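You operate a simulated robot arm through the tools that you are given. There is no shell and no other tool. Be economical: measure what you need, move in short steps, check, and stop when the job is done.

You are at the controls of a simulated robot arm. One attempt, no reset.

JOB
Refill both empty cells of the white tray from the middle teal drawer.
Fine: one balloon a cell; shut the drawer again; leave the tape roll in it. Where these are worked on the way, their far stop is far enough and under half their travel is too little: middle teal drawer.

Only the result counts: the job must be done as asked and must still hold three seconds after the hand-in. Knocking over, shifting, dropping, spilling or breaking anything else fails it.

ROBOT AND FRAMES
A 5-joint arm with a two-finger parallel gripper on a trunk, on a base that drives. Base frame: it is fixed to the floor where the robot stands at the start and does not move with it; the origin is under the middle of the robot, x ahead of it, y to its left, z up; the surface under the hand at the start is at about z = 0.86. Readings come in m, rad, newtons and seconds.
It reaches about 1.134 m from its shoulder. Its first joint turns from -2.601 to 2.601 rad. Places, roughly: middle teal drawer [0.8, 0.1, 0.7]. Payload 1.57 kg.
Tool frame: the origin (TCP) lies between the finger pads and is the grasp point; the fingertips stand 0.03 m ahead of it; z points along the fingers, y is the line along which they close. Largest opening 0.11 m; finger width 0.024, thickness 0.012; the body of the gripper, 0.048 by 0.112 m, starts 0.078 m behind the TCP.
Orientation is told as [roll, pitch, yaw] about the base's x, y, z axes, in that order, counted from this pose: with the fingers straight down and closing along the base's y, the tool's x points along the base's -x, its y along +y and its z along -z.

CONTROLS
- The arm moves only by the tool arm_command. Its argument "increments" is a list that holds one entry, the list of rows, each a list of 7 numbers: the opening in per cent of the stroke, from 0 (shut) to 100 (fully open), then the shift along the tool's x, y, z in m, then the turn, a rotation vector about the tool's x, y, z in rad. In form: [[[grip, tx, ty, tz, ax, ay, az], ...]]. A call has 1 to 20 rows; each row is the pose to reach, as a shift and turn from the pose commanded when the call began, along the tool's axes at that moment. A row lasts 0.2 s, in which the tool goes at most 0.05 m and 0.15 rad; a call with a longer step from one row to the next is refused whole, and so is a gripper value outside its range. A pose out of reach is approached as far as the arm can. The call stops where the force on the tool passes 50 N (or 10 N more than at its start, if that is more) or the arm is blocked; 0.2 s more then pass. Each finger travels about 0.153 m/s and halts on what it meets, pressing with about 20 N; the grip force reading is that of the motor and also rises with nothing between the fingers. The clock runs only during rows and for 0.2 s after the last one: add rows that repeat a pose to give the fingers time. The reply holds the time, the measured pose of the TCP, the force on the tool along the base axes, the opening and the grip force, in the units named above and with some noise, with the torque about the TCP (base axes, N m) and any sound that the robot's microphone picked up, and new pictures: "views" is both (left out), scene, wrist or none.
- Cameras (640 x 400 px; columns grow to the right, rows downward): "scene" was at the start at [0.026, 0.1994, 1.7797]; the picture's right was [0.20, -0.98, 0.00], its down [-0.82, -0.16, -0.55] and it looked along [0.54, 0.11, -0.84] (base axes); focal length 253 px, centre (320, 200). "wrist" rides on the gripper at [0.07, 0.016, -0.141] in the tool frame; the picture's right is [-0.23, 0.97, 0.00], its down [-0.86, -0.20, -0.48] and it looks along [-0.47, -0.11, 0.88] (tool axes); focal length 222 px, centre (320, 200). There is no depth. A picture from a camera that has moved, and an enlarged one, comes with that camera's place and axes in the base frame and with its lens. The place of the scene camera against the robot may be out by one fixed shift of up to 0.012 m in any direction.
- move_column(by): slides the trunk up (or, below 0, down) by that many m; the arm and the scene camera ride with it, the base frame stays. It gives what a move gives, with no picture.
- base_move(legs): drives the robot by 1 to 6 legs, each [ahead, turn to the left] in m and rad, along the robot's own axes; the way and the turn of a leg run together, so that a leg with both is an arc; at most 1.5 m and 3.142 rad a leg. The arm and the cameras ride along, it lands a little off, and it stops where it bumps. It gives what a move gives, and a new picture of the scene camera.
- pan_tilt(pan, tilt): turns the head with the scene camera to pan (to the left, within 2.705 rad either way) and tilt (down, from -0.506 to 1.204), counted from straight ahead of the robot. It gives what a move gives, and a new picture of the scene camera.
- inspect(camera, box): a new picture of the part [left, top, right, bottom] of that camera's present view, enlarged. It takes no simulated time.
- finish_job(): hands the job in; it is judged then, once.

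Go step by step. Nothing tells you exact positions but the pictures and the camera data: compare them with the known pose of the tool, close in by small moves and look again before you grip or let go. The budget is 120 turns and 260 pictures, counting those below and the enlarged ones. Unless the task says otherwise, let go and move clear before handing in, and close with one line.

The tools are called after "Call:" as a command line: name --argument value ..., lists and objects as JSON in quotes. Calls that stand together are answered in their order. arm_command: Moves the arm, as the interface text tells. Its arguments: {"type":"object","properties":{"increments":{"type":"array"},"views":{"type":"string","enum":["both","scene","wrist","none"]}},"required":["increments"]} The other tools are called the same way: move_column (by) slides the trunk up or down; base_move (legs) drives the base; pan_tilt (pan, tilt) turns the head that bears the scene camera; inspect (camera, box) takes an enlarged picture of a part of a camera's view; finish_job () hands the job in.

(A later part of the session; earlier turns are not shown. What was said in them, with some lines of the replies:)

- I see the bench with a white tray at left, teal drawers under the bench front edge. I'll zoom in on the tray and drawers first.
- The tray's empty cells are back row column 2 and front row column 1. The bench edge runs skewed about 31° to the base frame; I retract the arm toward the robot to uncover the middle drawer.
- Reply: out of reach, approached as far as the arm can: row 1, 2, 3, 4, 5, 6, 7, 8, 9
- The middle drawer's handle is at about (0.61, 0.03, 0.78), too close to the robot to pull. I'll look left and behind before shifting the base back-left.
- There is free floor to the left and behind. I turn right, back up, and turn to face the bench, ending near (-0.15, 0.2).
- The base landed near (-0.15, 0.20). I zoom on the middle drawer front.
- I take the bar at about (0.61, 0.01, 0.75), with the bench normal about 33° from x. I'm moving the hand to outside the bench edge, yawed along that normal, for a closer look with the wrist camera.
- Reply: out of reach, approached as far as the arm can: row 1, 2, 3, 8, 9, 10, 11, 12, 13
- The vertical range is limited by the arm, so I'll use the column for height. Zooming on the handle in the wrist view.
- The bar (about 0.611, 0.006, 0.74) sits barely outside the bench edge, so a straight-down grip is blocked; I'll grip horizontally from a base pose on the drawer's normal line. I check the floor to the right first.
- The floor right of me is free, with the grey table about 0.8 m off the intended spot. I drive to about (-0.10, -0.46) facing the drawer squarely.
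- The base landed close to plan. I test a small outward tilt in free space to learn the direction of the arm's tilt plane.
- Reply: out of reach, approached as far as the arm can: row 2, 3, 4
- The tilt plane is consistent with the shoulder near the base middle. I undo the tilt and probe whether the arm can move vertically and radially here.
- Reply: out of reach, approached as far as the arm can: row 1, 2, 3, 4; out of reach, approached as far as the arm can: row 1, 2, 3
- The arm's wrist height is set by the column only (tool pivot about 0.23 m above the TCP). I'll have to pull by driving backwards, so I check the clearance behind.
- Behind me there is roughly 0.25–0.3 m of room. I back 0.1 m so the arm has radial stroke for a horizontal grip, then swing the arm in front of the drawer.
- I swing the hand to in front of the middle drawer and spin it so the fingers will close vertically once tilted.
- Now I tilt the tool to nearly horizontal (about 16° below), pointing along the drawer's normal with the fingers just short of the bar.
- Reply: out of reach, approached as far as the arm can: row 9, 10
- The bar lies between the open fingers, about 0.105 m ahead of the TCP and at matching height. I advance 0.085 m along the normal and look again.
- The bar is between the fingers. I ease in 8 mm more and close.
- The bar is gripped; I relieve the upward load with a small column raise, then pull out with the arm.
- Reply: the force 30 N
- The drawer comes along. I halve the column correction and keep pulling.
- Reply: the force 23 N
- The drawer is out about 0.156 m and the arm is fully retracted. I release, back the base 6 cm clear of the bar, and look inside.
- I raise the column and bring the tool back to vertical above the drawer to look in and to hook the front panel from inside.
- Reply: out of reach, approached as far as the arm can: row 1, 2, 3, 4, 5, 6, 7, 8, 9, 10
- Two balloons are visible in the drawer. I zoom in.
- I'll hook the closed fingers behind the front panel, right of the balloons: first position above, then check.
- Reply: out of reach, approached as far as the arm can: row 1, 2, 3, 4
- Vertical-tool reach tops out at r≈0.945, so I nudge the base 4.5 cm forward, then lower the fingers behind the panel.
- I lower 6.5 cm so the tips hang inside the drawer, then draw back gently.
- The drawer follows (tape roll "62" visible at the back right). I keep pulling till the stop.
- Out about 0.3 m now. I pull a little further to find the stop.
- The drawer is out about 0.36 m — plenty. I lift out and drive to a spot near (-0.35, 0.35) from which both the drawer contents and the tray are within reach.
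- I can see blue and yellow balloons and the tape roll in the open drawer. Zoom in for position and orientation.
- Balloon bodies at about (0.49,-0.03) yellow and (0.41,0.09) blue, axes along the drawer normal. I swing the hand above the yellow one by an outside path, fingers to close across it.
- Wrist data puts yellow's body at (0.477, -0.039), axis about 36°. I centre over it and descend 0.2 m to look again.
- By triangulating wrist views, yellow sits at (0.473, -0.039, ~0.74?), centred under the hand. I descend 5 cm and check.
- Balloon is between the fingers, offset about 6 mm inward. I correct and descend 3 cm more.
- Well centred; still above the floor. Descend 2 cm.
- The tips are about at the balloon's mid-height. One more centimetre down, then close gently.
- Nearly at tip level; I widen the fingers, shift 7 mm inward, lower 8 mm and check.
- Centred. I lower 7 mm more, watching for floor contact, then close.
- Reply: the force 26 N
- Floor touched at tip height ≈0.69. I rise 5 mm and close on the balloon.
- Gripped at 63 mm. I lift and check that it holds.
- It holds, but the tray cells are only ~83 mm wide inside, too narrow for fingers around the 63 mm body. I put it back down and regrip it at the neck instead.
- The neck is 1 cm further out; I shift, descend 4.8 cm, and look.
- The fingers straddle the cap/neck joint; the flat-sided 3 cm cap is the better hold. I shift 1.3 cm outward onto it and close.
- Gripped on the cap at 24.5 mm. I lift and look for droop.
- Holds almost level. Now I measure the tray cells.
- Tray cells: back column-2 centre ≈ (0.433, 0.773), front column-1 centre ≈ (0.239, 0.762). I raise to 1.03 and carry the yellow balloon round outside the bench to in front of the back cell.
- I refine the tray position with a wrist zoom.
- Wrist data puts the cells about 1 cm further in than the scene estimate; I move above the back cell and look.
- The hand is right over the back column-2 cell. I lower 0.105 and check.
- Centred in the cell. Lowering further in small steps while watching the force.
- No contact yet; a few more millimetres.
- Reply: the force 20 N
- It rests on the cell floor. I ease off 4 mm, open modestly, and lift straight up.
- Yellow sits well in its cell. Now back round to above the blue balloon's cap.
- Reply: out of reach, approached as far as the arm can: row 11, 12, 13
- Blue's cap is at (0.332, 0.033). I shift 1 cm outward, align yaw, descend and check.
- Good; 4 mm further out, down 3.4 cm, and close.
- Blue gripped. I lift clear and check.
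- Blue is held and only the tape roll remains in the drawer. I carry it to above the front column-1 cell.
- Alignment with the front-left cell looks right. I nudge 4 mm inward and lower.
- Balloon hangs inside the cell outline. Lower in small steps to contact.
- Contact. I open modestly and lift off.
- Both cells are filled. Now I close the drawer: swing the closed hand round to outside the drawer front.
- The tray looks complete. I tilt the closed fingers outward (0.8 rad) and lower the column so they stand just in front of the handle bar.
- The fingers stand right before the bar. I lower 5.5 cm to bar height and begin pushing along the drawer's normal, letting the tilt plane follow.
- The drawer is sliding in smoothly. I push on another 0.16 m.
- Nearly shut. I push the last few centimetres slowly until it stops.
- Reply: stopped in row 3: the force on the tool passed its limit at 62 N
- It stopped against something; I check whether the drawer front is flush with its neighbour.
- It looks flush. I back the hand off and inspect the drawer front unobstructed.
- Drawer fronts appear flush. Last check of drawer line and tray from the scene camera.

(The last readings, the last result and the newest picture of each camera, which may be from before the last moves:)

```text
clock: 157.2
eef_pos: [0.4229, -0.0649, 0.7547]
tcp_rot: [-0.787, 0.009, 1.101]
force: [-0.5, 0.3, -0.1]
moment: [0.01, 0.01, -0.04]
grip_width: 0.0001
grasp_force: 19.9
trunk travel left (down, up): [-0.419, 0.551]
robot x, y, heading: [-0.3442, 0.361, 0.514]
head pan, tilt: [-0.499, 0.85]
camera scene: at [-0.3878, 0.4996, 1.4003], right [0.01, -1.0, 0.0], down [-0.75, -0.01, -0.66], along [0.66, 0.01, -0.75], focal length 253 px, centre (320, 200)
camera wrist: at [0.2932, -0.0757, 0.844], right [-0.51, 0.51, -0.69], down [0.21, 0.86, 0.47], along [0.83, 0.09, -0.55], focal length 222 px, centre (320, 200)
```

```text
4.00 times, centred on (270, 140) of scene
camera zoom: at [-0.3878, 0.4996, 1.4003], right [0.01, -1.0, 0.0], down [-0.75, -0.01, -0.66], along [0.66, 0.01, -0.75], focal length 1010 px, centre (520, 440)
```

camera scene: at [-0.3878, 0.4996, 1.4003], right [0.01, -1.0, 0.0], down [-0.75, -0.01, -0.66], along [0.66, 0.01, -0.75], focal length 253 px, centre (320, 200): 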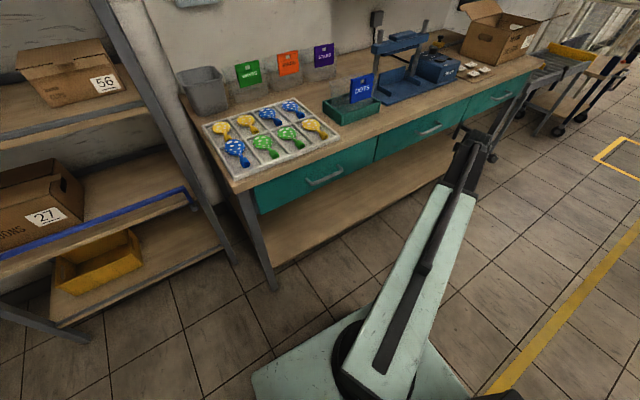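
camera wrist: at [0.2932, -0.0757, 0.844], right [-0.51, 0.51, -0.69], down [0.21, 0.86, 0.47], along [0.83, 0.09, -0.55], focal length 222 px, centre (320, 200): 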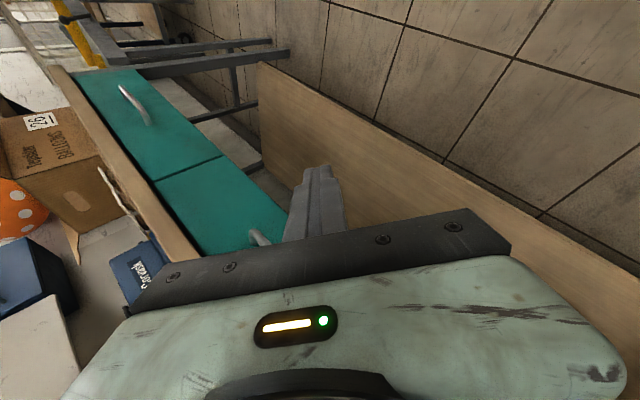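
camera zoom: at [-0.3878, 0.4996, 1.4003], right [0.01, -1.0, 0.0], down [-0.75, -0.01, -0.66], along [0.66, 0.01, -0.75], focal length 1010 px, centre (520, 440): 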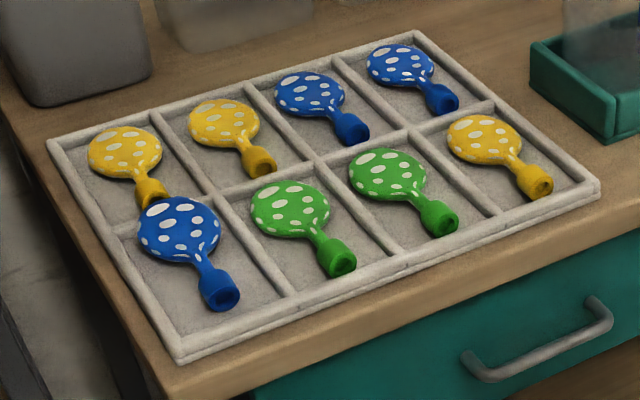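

The drawer is shut, but the blue balloon seems to sit too far back, its body propped on the middle rib. I'll raise the arm and go back to reseat it.

Call:
move_column --by 0.345

Call:
arm_command --increments '[[[0, 0, 0.0305, -0.0019, -0.131, 0, 0], [0, 0, 0.0603, -0.0079, -0.262, 0, 0], [0, 0, 0.0892, -0.0177, -0.393, 0, 0], [0, 0, 0.1167, -0.0313, -0.525, 0, 0], [0, 0, 0.1421, -0.0483, -0.656, 0, 0], [0, 0, 0.1651, -0.0684, -0.787, 0, 0], [0, 0, 0.1651, -0.0684, -0.787, 0, 0]]]' --views "scene"

Call:
inspect --camera "scene" --box '[215, 150, 345, 250]'

```text
clock: 160.5
eef_pos: [0.4229, -0.0659, 1.1008]
tcp_rot: [-0.787, 0.009, 1.101]
force: [-0.5, 0.1, -0.1]
moment: [0.0, 0.01, 0.0]
grip_width: 0.0
grasp_force: 20.6
trunk travel left (down, up): [-0.764, 0.206]
robot x, y, heading: [-0.3454, 0.3651, 0.509]
head pan, tilt: [-0.499, 0.85]
```

```text
clock: 162.1
eef_pos: [0.2751, 0.0079, 1.0309]
tcp_rot: [0.002, 0.009, 1.1]
force: [0.3, 0.0, -0.2]
moment: [0.02, 0.02, 0.01]
grip_width: 0.0001
grasp_force: 20.3
out of reach, approached as far as the arm can: row 5
trunk travel left (down, up): [-0.764, 0.206]
robot x, y, heading: [-0.3477, 0.3637, 0.514]
head pan, tilt: [-0.499, 0.85]
camera scene: at [-0.3881, 0.4993, 1.7453], right [0.01, -1.0, 0.0], down [-0.75, -0.01, -0.66], along [0.66, 0.01, -0.75], focal length 253 px, centre (320, 200)
```

scene: 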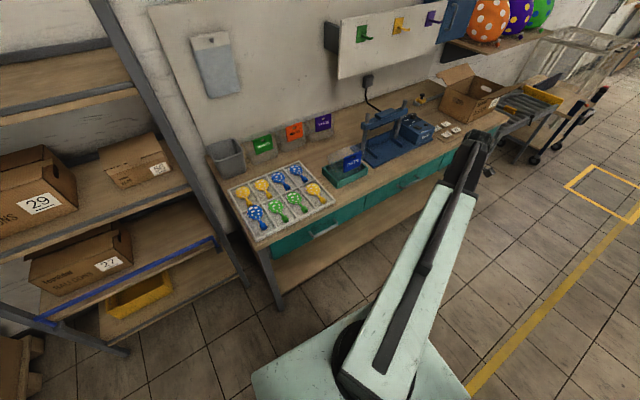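

```text
4.00 times, centred on (280, 200) of scene
camera zoom: at [-0.3881, 0.4993, 1.7453], right [0.01, -1.0, 0.0], down [-0.75, -0.01, -0.66], along [0.66, 0.01, -0.75], focal length 1010 px, centre (480, 200)
```

zoom: 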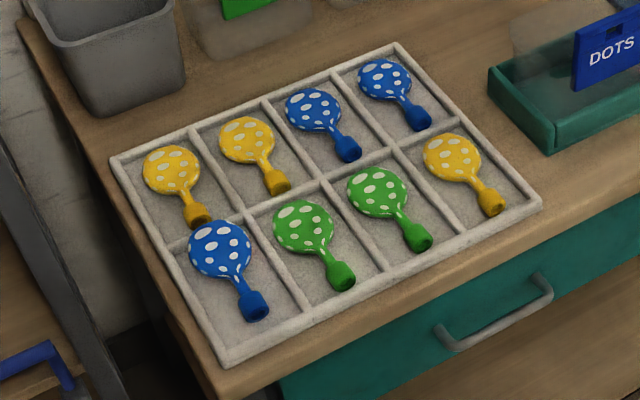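

Confirmed: its body rests on the rib. I return over the blue cap with the same pose used to release it.

Call:
arm_command --increments '[[[0, -0.0438, 0.0214, 0, 0, 0, 0.033], [0, -0.0875, 0.0427, 0, 0, 0, 0.065], [0, -0.1313, 0.0641, 0, 0, 0, 0.098], [0, -0.175, 0.0854, 0, 0, 0, 0.13], [20, -0.2188, 0.1068, 0, 0, 0, 0.163], [40, -0.2625, 0.1281, 0, 0, 0, 0.195], [40, -0.3001, 0.1513, 0, 0, 0, 0.228], [40, -0.3377, 0.1745, 0, 0, 0, 0.261], [40, -0.3753, 0.1976, 0, 0, 0, 0.293], [40, -0.4129, 0.2208, 0, 0, 0, 0.326], [40, -0.4505, 0.244, 0, 0, 0, 0.358], [40, -0.4851, 0.2721, 0, 0, 0, 0.391], [40, -0.5196, 0.3002, 0, 0, 0, 0.423], [40, -0.5542, 0.3284, 0, 0, 0, 0.456], [40, -0.5887, 0.3565, 0, 0, 0, 0.488], [40, -0.6233, 0.3846, 0, 0, 0, 0.521], [40, -0.6233, 0.3846, 0, 0, 0, 0.521]]]' --views "wrist"

Call:
inspect --camera "wrist" --box '[230, 80, 430, 250]'

```text
clock: 165.7
eef_pos: [0.2173, 0.7399, 1.0307]
tcp_rot: [-0.005, 0.005, 0.58]
force: [0.3, -0.3, 0.2]
moment: [0.01, 0.01, -0.02]
grip_width: 0.044
grasp_force: 0.0
out of reach, approached as far as the arm can: row 16, 17
trunk travel left (down, up): [-0.764, 0.206]
robot x, y, heading: [-0.3485, 0.3626, 0.512]
head pan, tilt: [-0.499, 0.85]
camera wrist: at [0.1512, 0.7178, 1.1719], right [-0.34, 0.94, -0.01], down [0.83, 0.3, 0.47], along [0.45, 0.16, -0.88], focal length 222 px, centre (320, 200)
```

wrist: 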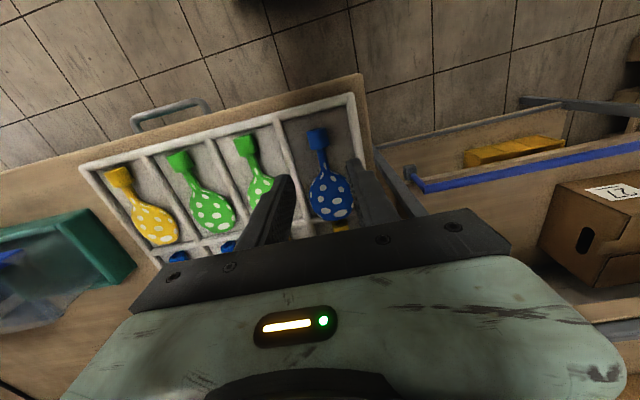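

```text
2.35 times, centred on (330, 165) of wrist
camera zoom: at [0.1512, 0.7178, 1.1719], right [-0.34, 0.94, -0.01], down [0.83, 0.3, 0.47], along [0.45, 0.16, -0.88], focal length 523 px, centre (296, 282)
```

zoom: 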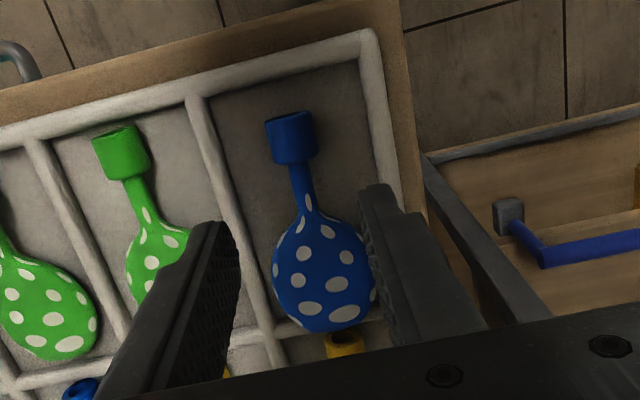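

The cap is right under the hand. I descend, regrip, lift 2 cm, shift 1.8 cm to the front and set it down.

Call:
move_column --by -0.1275

Call:
arm_command --increments '[[[25, 0, 0, 0, 0, 0, 0], [10, 0, 0, 0, 0, 0, 0], [5, 0, 0, 0, 0, 0, 0], [5, 0, 0, 0, 0, 0, 0]]]' --views "wrist"

```text
clock: 167.3
eef_pos: [0.2173, 0.7411, 0.903]
tcp_rot: [-0.004, 0.007, 0.581]
force: [0.2, -0.6, 0.5]
moment: [0.01, 0.0, 0.01]
grip_width: 0.0439
grasp_force: 0.0
trunk travel left (down, up): [-0.636, 0.334]
robot x, y, heading: [-0.3483, 0.3631, 0.513]
head pan, tilt: [-0.499, 0.85]
```

```text
clock: 168.3
eef_pos: [0.2169, 0.7401, 0.9044]
tcp_rot: [-0.006, 0.006, 0.579]
force: [0.2, -0.3, 0.3]
moment: [0.01, -0.04, -0.04]
grip_width: 0.0246
grasp_force: 13.8
trunk travel left (down, up): [-0.636, 0.334]
robot x, y, heading: [-0.3472, 0.3653, 0.511]
head pan, tilt: [-0.499, 0.85]
camera wrist: at [0.1514, 0.7172, 1.0444], right [-0.34, 0.94, -0.01], down [0.83, 0.31, 0.47], along [0.45, 0.16, -0.88], focal length 222 px, centre (320, 200)
```

wrist: 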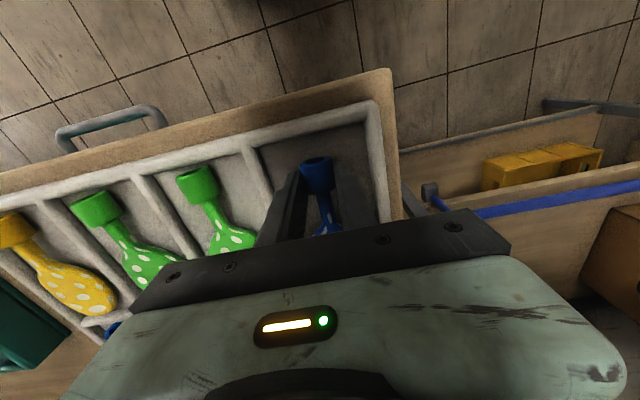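

Gripped. I lift 2.5 cm, shift 1.2 cm toward the front, and look at the clearance.

Call:
move_column --by 0.025

Call:
arm_command --increments '[[[5, 0.006, 0, 0, 0, 0, 0], [5, 0.012, 0, 0, 0, 0, 0], [5, 0.012, 0, 0, 0, 0, 0]]]' --views "none"

Call:
inspect --camera "wrist" --box '[200, 60, 440, 260]'

Call:
inspect --camera "scene" --box '[200, 110, 320, 210]'

```text
clock: 169.0
eef_pos: [0.2178, 0.7413, 0.9278]
tcp_rot: [-0.004, 0.008, 0.58]
force: [-0.6, -0.7, 0.0]
moment: [-0.05, 0.01, -0.01]
grip_width: 0.0244
grasp_force: 14.1
trunk travel left (down, up): [-0.661, 0.309]
robot x, y, heading: [-0.347, 0.3666, 0.511]
head pan, tilt: [-0.499, 0.85]
```

```text
clock: 169.8
eef_pos: [0.2055, 0.7339, 0.9278]
tcp_rot: [-0.007, 0.006, 0.578]
force: [0.1, 0.0, -0.6]
moment: [-0.02, 0.0, -0.01]
grip_width: 0.0244
grasp_force: 14.7
trunk travel left (down, up): [-0.661, 0.309]
robot x, y, heading: [-0.348, 0.361, 0.51]
head pan, tilt: [-0.499, 0.85]
```

```text
2.00 times, centred on (320, 160) of wrist
camera zoom: at [0.1413, 0.7106, 1.0694], right [-0.34, 0.94, -0.01], down [0.83, 0.31, 0.47], along [0.45, 0.16, -0.88], focal length 444 px, centre (320, 280)
```

zoom: 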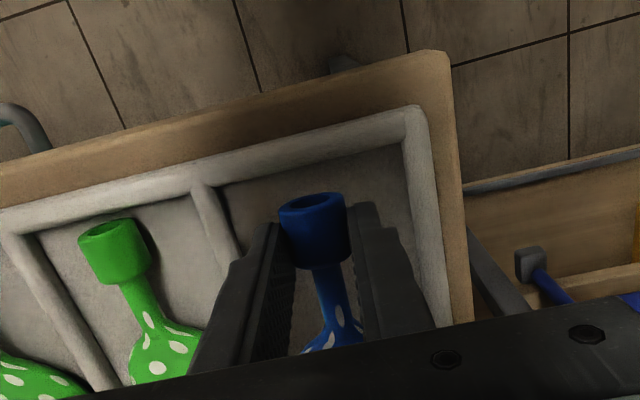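

```text
4.00 times, centred on (260, 160) of scene
camera zoom: at [-0.3881, 0.4994, 1.6428], right [0.01, -1.0, 0.0], down [-0.75, -0.01, -0.66], along [0.66, 0.01, -0.75], focal length 1010 px, centre (560, 360)
```

zoom: 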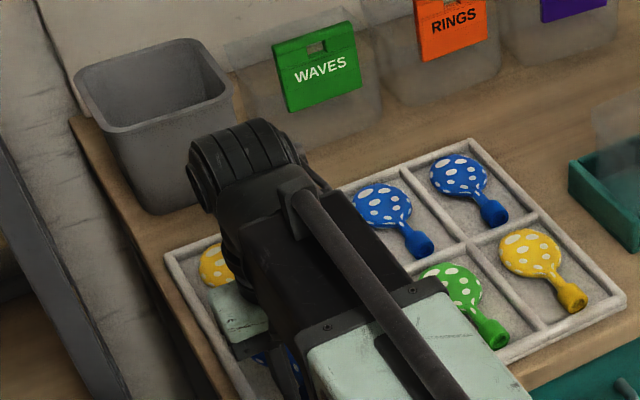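

Cap end is ~4 mm inside the front rim with room behind the body. I lower to contact.

Call:
move_column --by -0.02

Call:
move_column --by -0.004

Call:
move_column --by -0.002

```text
clock: 170.5
eef_pos: [0.2069, 0.7333, 0.9081]
tcp_rot: [-0.005, 0.006, 0.579]
force: [0.3, -0.2, -0.2]
moment: [-0.01, 0.02, 0.0]
grip_width: 0.0245
grasp_force: 14.2
trunk travel left (down, up): [-0.641, 0.329]
robot x, y, heading: [-0.3493, 0.3638, 0.514]
head pan, tilt: [-0.499, 0.85]
```

```text
clock: 171.0
eef_pos: [0.2079, 0.7332, 0.9051]
tcp_rot: [-0.004, 0.006, 0.578]
force: [0.7, 1.3, 0.3]
moment: [-0.01, -0.02, -0.04]
grip_width: 0.0245
grasp_force: 14.3
trunk travel left (down, up): [-0.637, 0.333]
robot x, y, heading: [-0.3485, 0.3647, 0.518]
head pan, tilt: [-0.499, 0.85]
```

```text
clock: 171.5
eef_pos: [0.2065, 0.7331, 0.9025]
tcp_rot: [-0.005, 0.009, 0.58]
force: [0.6, 0.6, 7.7]
moment: [-0.01, 0.09, 0.01]
grip_width: 0.0246
grasp_force: 14.1
trunk travel left (down, up): [-0.635, 0.335]
robot x, y, heading: [-0.3486, 0.3673, 0.51]
head pan, tilt: [-0.499, 0.85]
```

Contact; release and lift, then look.

Call:
arm_command --increments '[[[25, 0, 0, 0, 0, 0, 0], [34, 0, 0, 0, 0, 0, 0], [40, 0, 0, 0, 0, 0, 0], [40, 0, 0, 0, 0, 0, 0]]]' --views "none"

Call:
move_column --by 0.15

Call:
inspect --camera "wrist" --box '[230, 80, 430, 250]'

```text
clock: 172.5
eef_pos: [0.2069, 0.7338, 0.9019]
tcp_rot: [-0.004, 0.008, 0.58]
force: [0.0, -0.5, 0.8]
moment: [-0.01, -0.03, -0.01]
grip_width: 0.0439
grasp_force: 0.1
trunk travel left (down, up): [-0.635, 0.335]
robot x, y, heading: [-0.3459, 0.3664, 0.514]
head pan, tilt: [-0.499, 0.85]
```

```text
clock: 174.3
eef_pos: [0.2068, 0.7339, 1.0517]
tcp_rot: [-0.004, 0.009, 0.58]
force: [-0.5, 1.2, -0.8]
moment: [-0.04, 0.0, 0.02]
grip_width: 0.0439
grasp_force: 0.1
trunk travel left (down, up): [-0.785, 0.185]
robot x, y, heading: [-0.3477, 0.3626, 0.515]
head pan, tilt: [-0.499, 0.85]
```

```text
2.35 times, centred on (330, 165) of wrist
camera zoom: at [0.1414, 0.7107, 1.1934], right [-0.34, 0.94, -0.01], down [0.83, 0.31, 0.47], along [0.45, 0.16, -0.88], focal length 523 px, centre (296, 282)
```

zoom: 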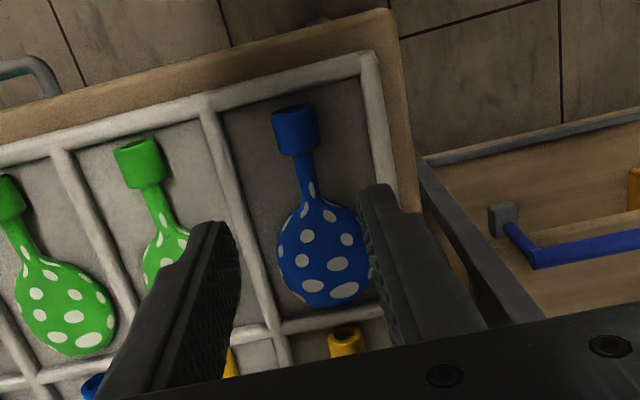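

The blue balloon now lies inside its cell with the rib visible behind. I swing the hand clear and view the whole.

Call:
arm_command --increments '[[[40, 0.0143, -0.0418, 0, 0, 0, 0], [40, 0.0285, -0.0836, 0, 0, 0, 0], [40, 0.0428, -0.1255, 0, 0, 0, 0], [40, 0.057, -0.1673, 0, 0, 0, 0], [40, 0.0713, -0.2091, 0, 0, 0, 0], [40, 0.0924, -0.2479, 0, 0, 0, 0], [40, 0.1135, -0.2867, 0, 0, 0, 0], [40, 0.1345, -0.3254, 0, 0, 0, 0], [40, 0.1556, -0.3642, 0, 0, 0, 0], [40, 0.1767, -0.403, 0, 0, 0, 0]]]' --views "scene"

Call:
inspect --camera "scene" --box '[215, 150, 345, 250]'

```text
clock: 176.5
eef_pos: [0.2791, 0.2992, 1.0524]
tcp_rot: [-0.005, 0.008, 0.582]
force: [0.9, 0.1, -0.9]
moment: [0.02, 0.01, -0.02]
grip_width: 0.0443
grasp_force: 0.1
trunk travel left (down, up): [-0.785, 0.185]
robot x, y, heading: [-0.3489, 0.3632, 0.513]
head pan, tilt: [-0.499, 0.85]
camera scene: at [-0.3881, 0.4991, 1.7668], right [0.01, -1.0, 0.0], down [-0.75, -0.01, -0.66], along [0.66, 0.01, -0.75], focal length 253 px, centre (320, 200)
```

scene: 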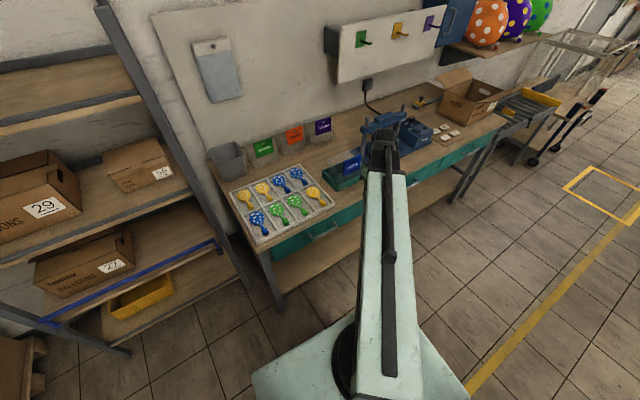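

```text
4.00 times, centred on (280, 200) of scene
camera zoom: at [-0.3881, 0.4991, 1.7668], right [0.01, -1.0, 0.0], down [-0.75, -0.01, -0.66], along [0.66, 0.01, -0.75], focal length 1010 px, centre (480, 200)
```

zoom: 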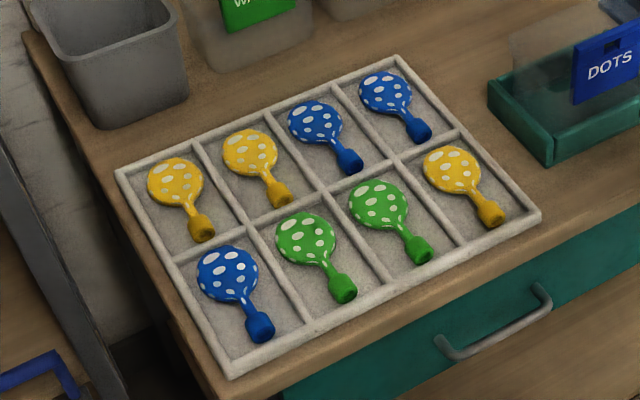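

All eight cells hold one balloon each, the middle drawer is shut flush with the tape roll inside, and the hand is clear. Handing in.

Call:
finish_job

```text
The job is handed in.
```

The job is handed in. Each of the two empty tray cells now holds one balloon from the middle teal drawer, yellow in the back row and blue in the front. The drawer is pushed shut to its stop, with the tape roll still inside.
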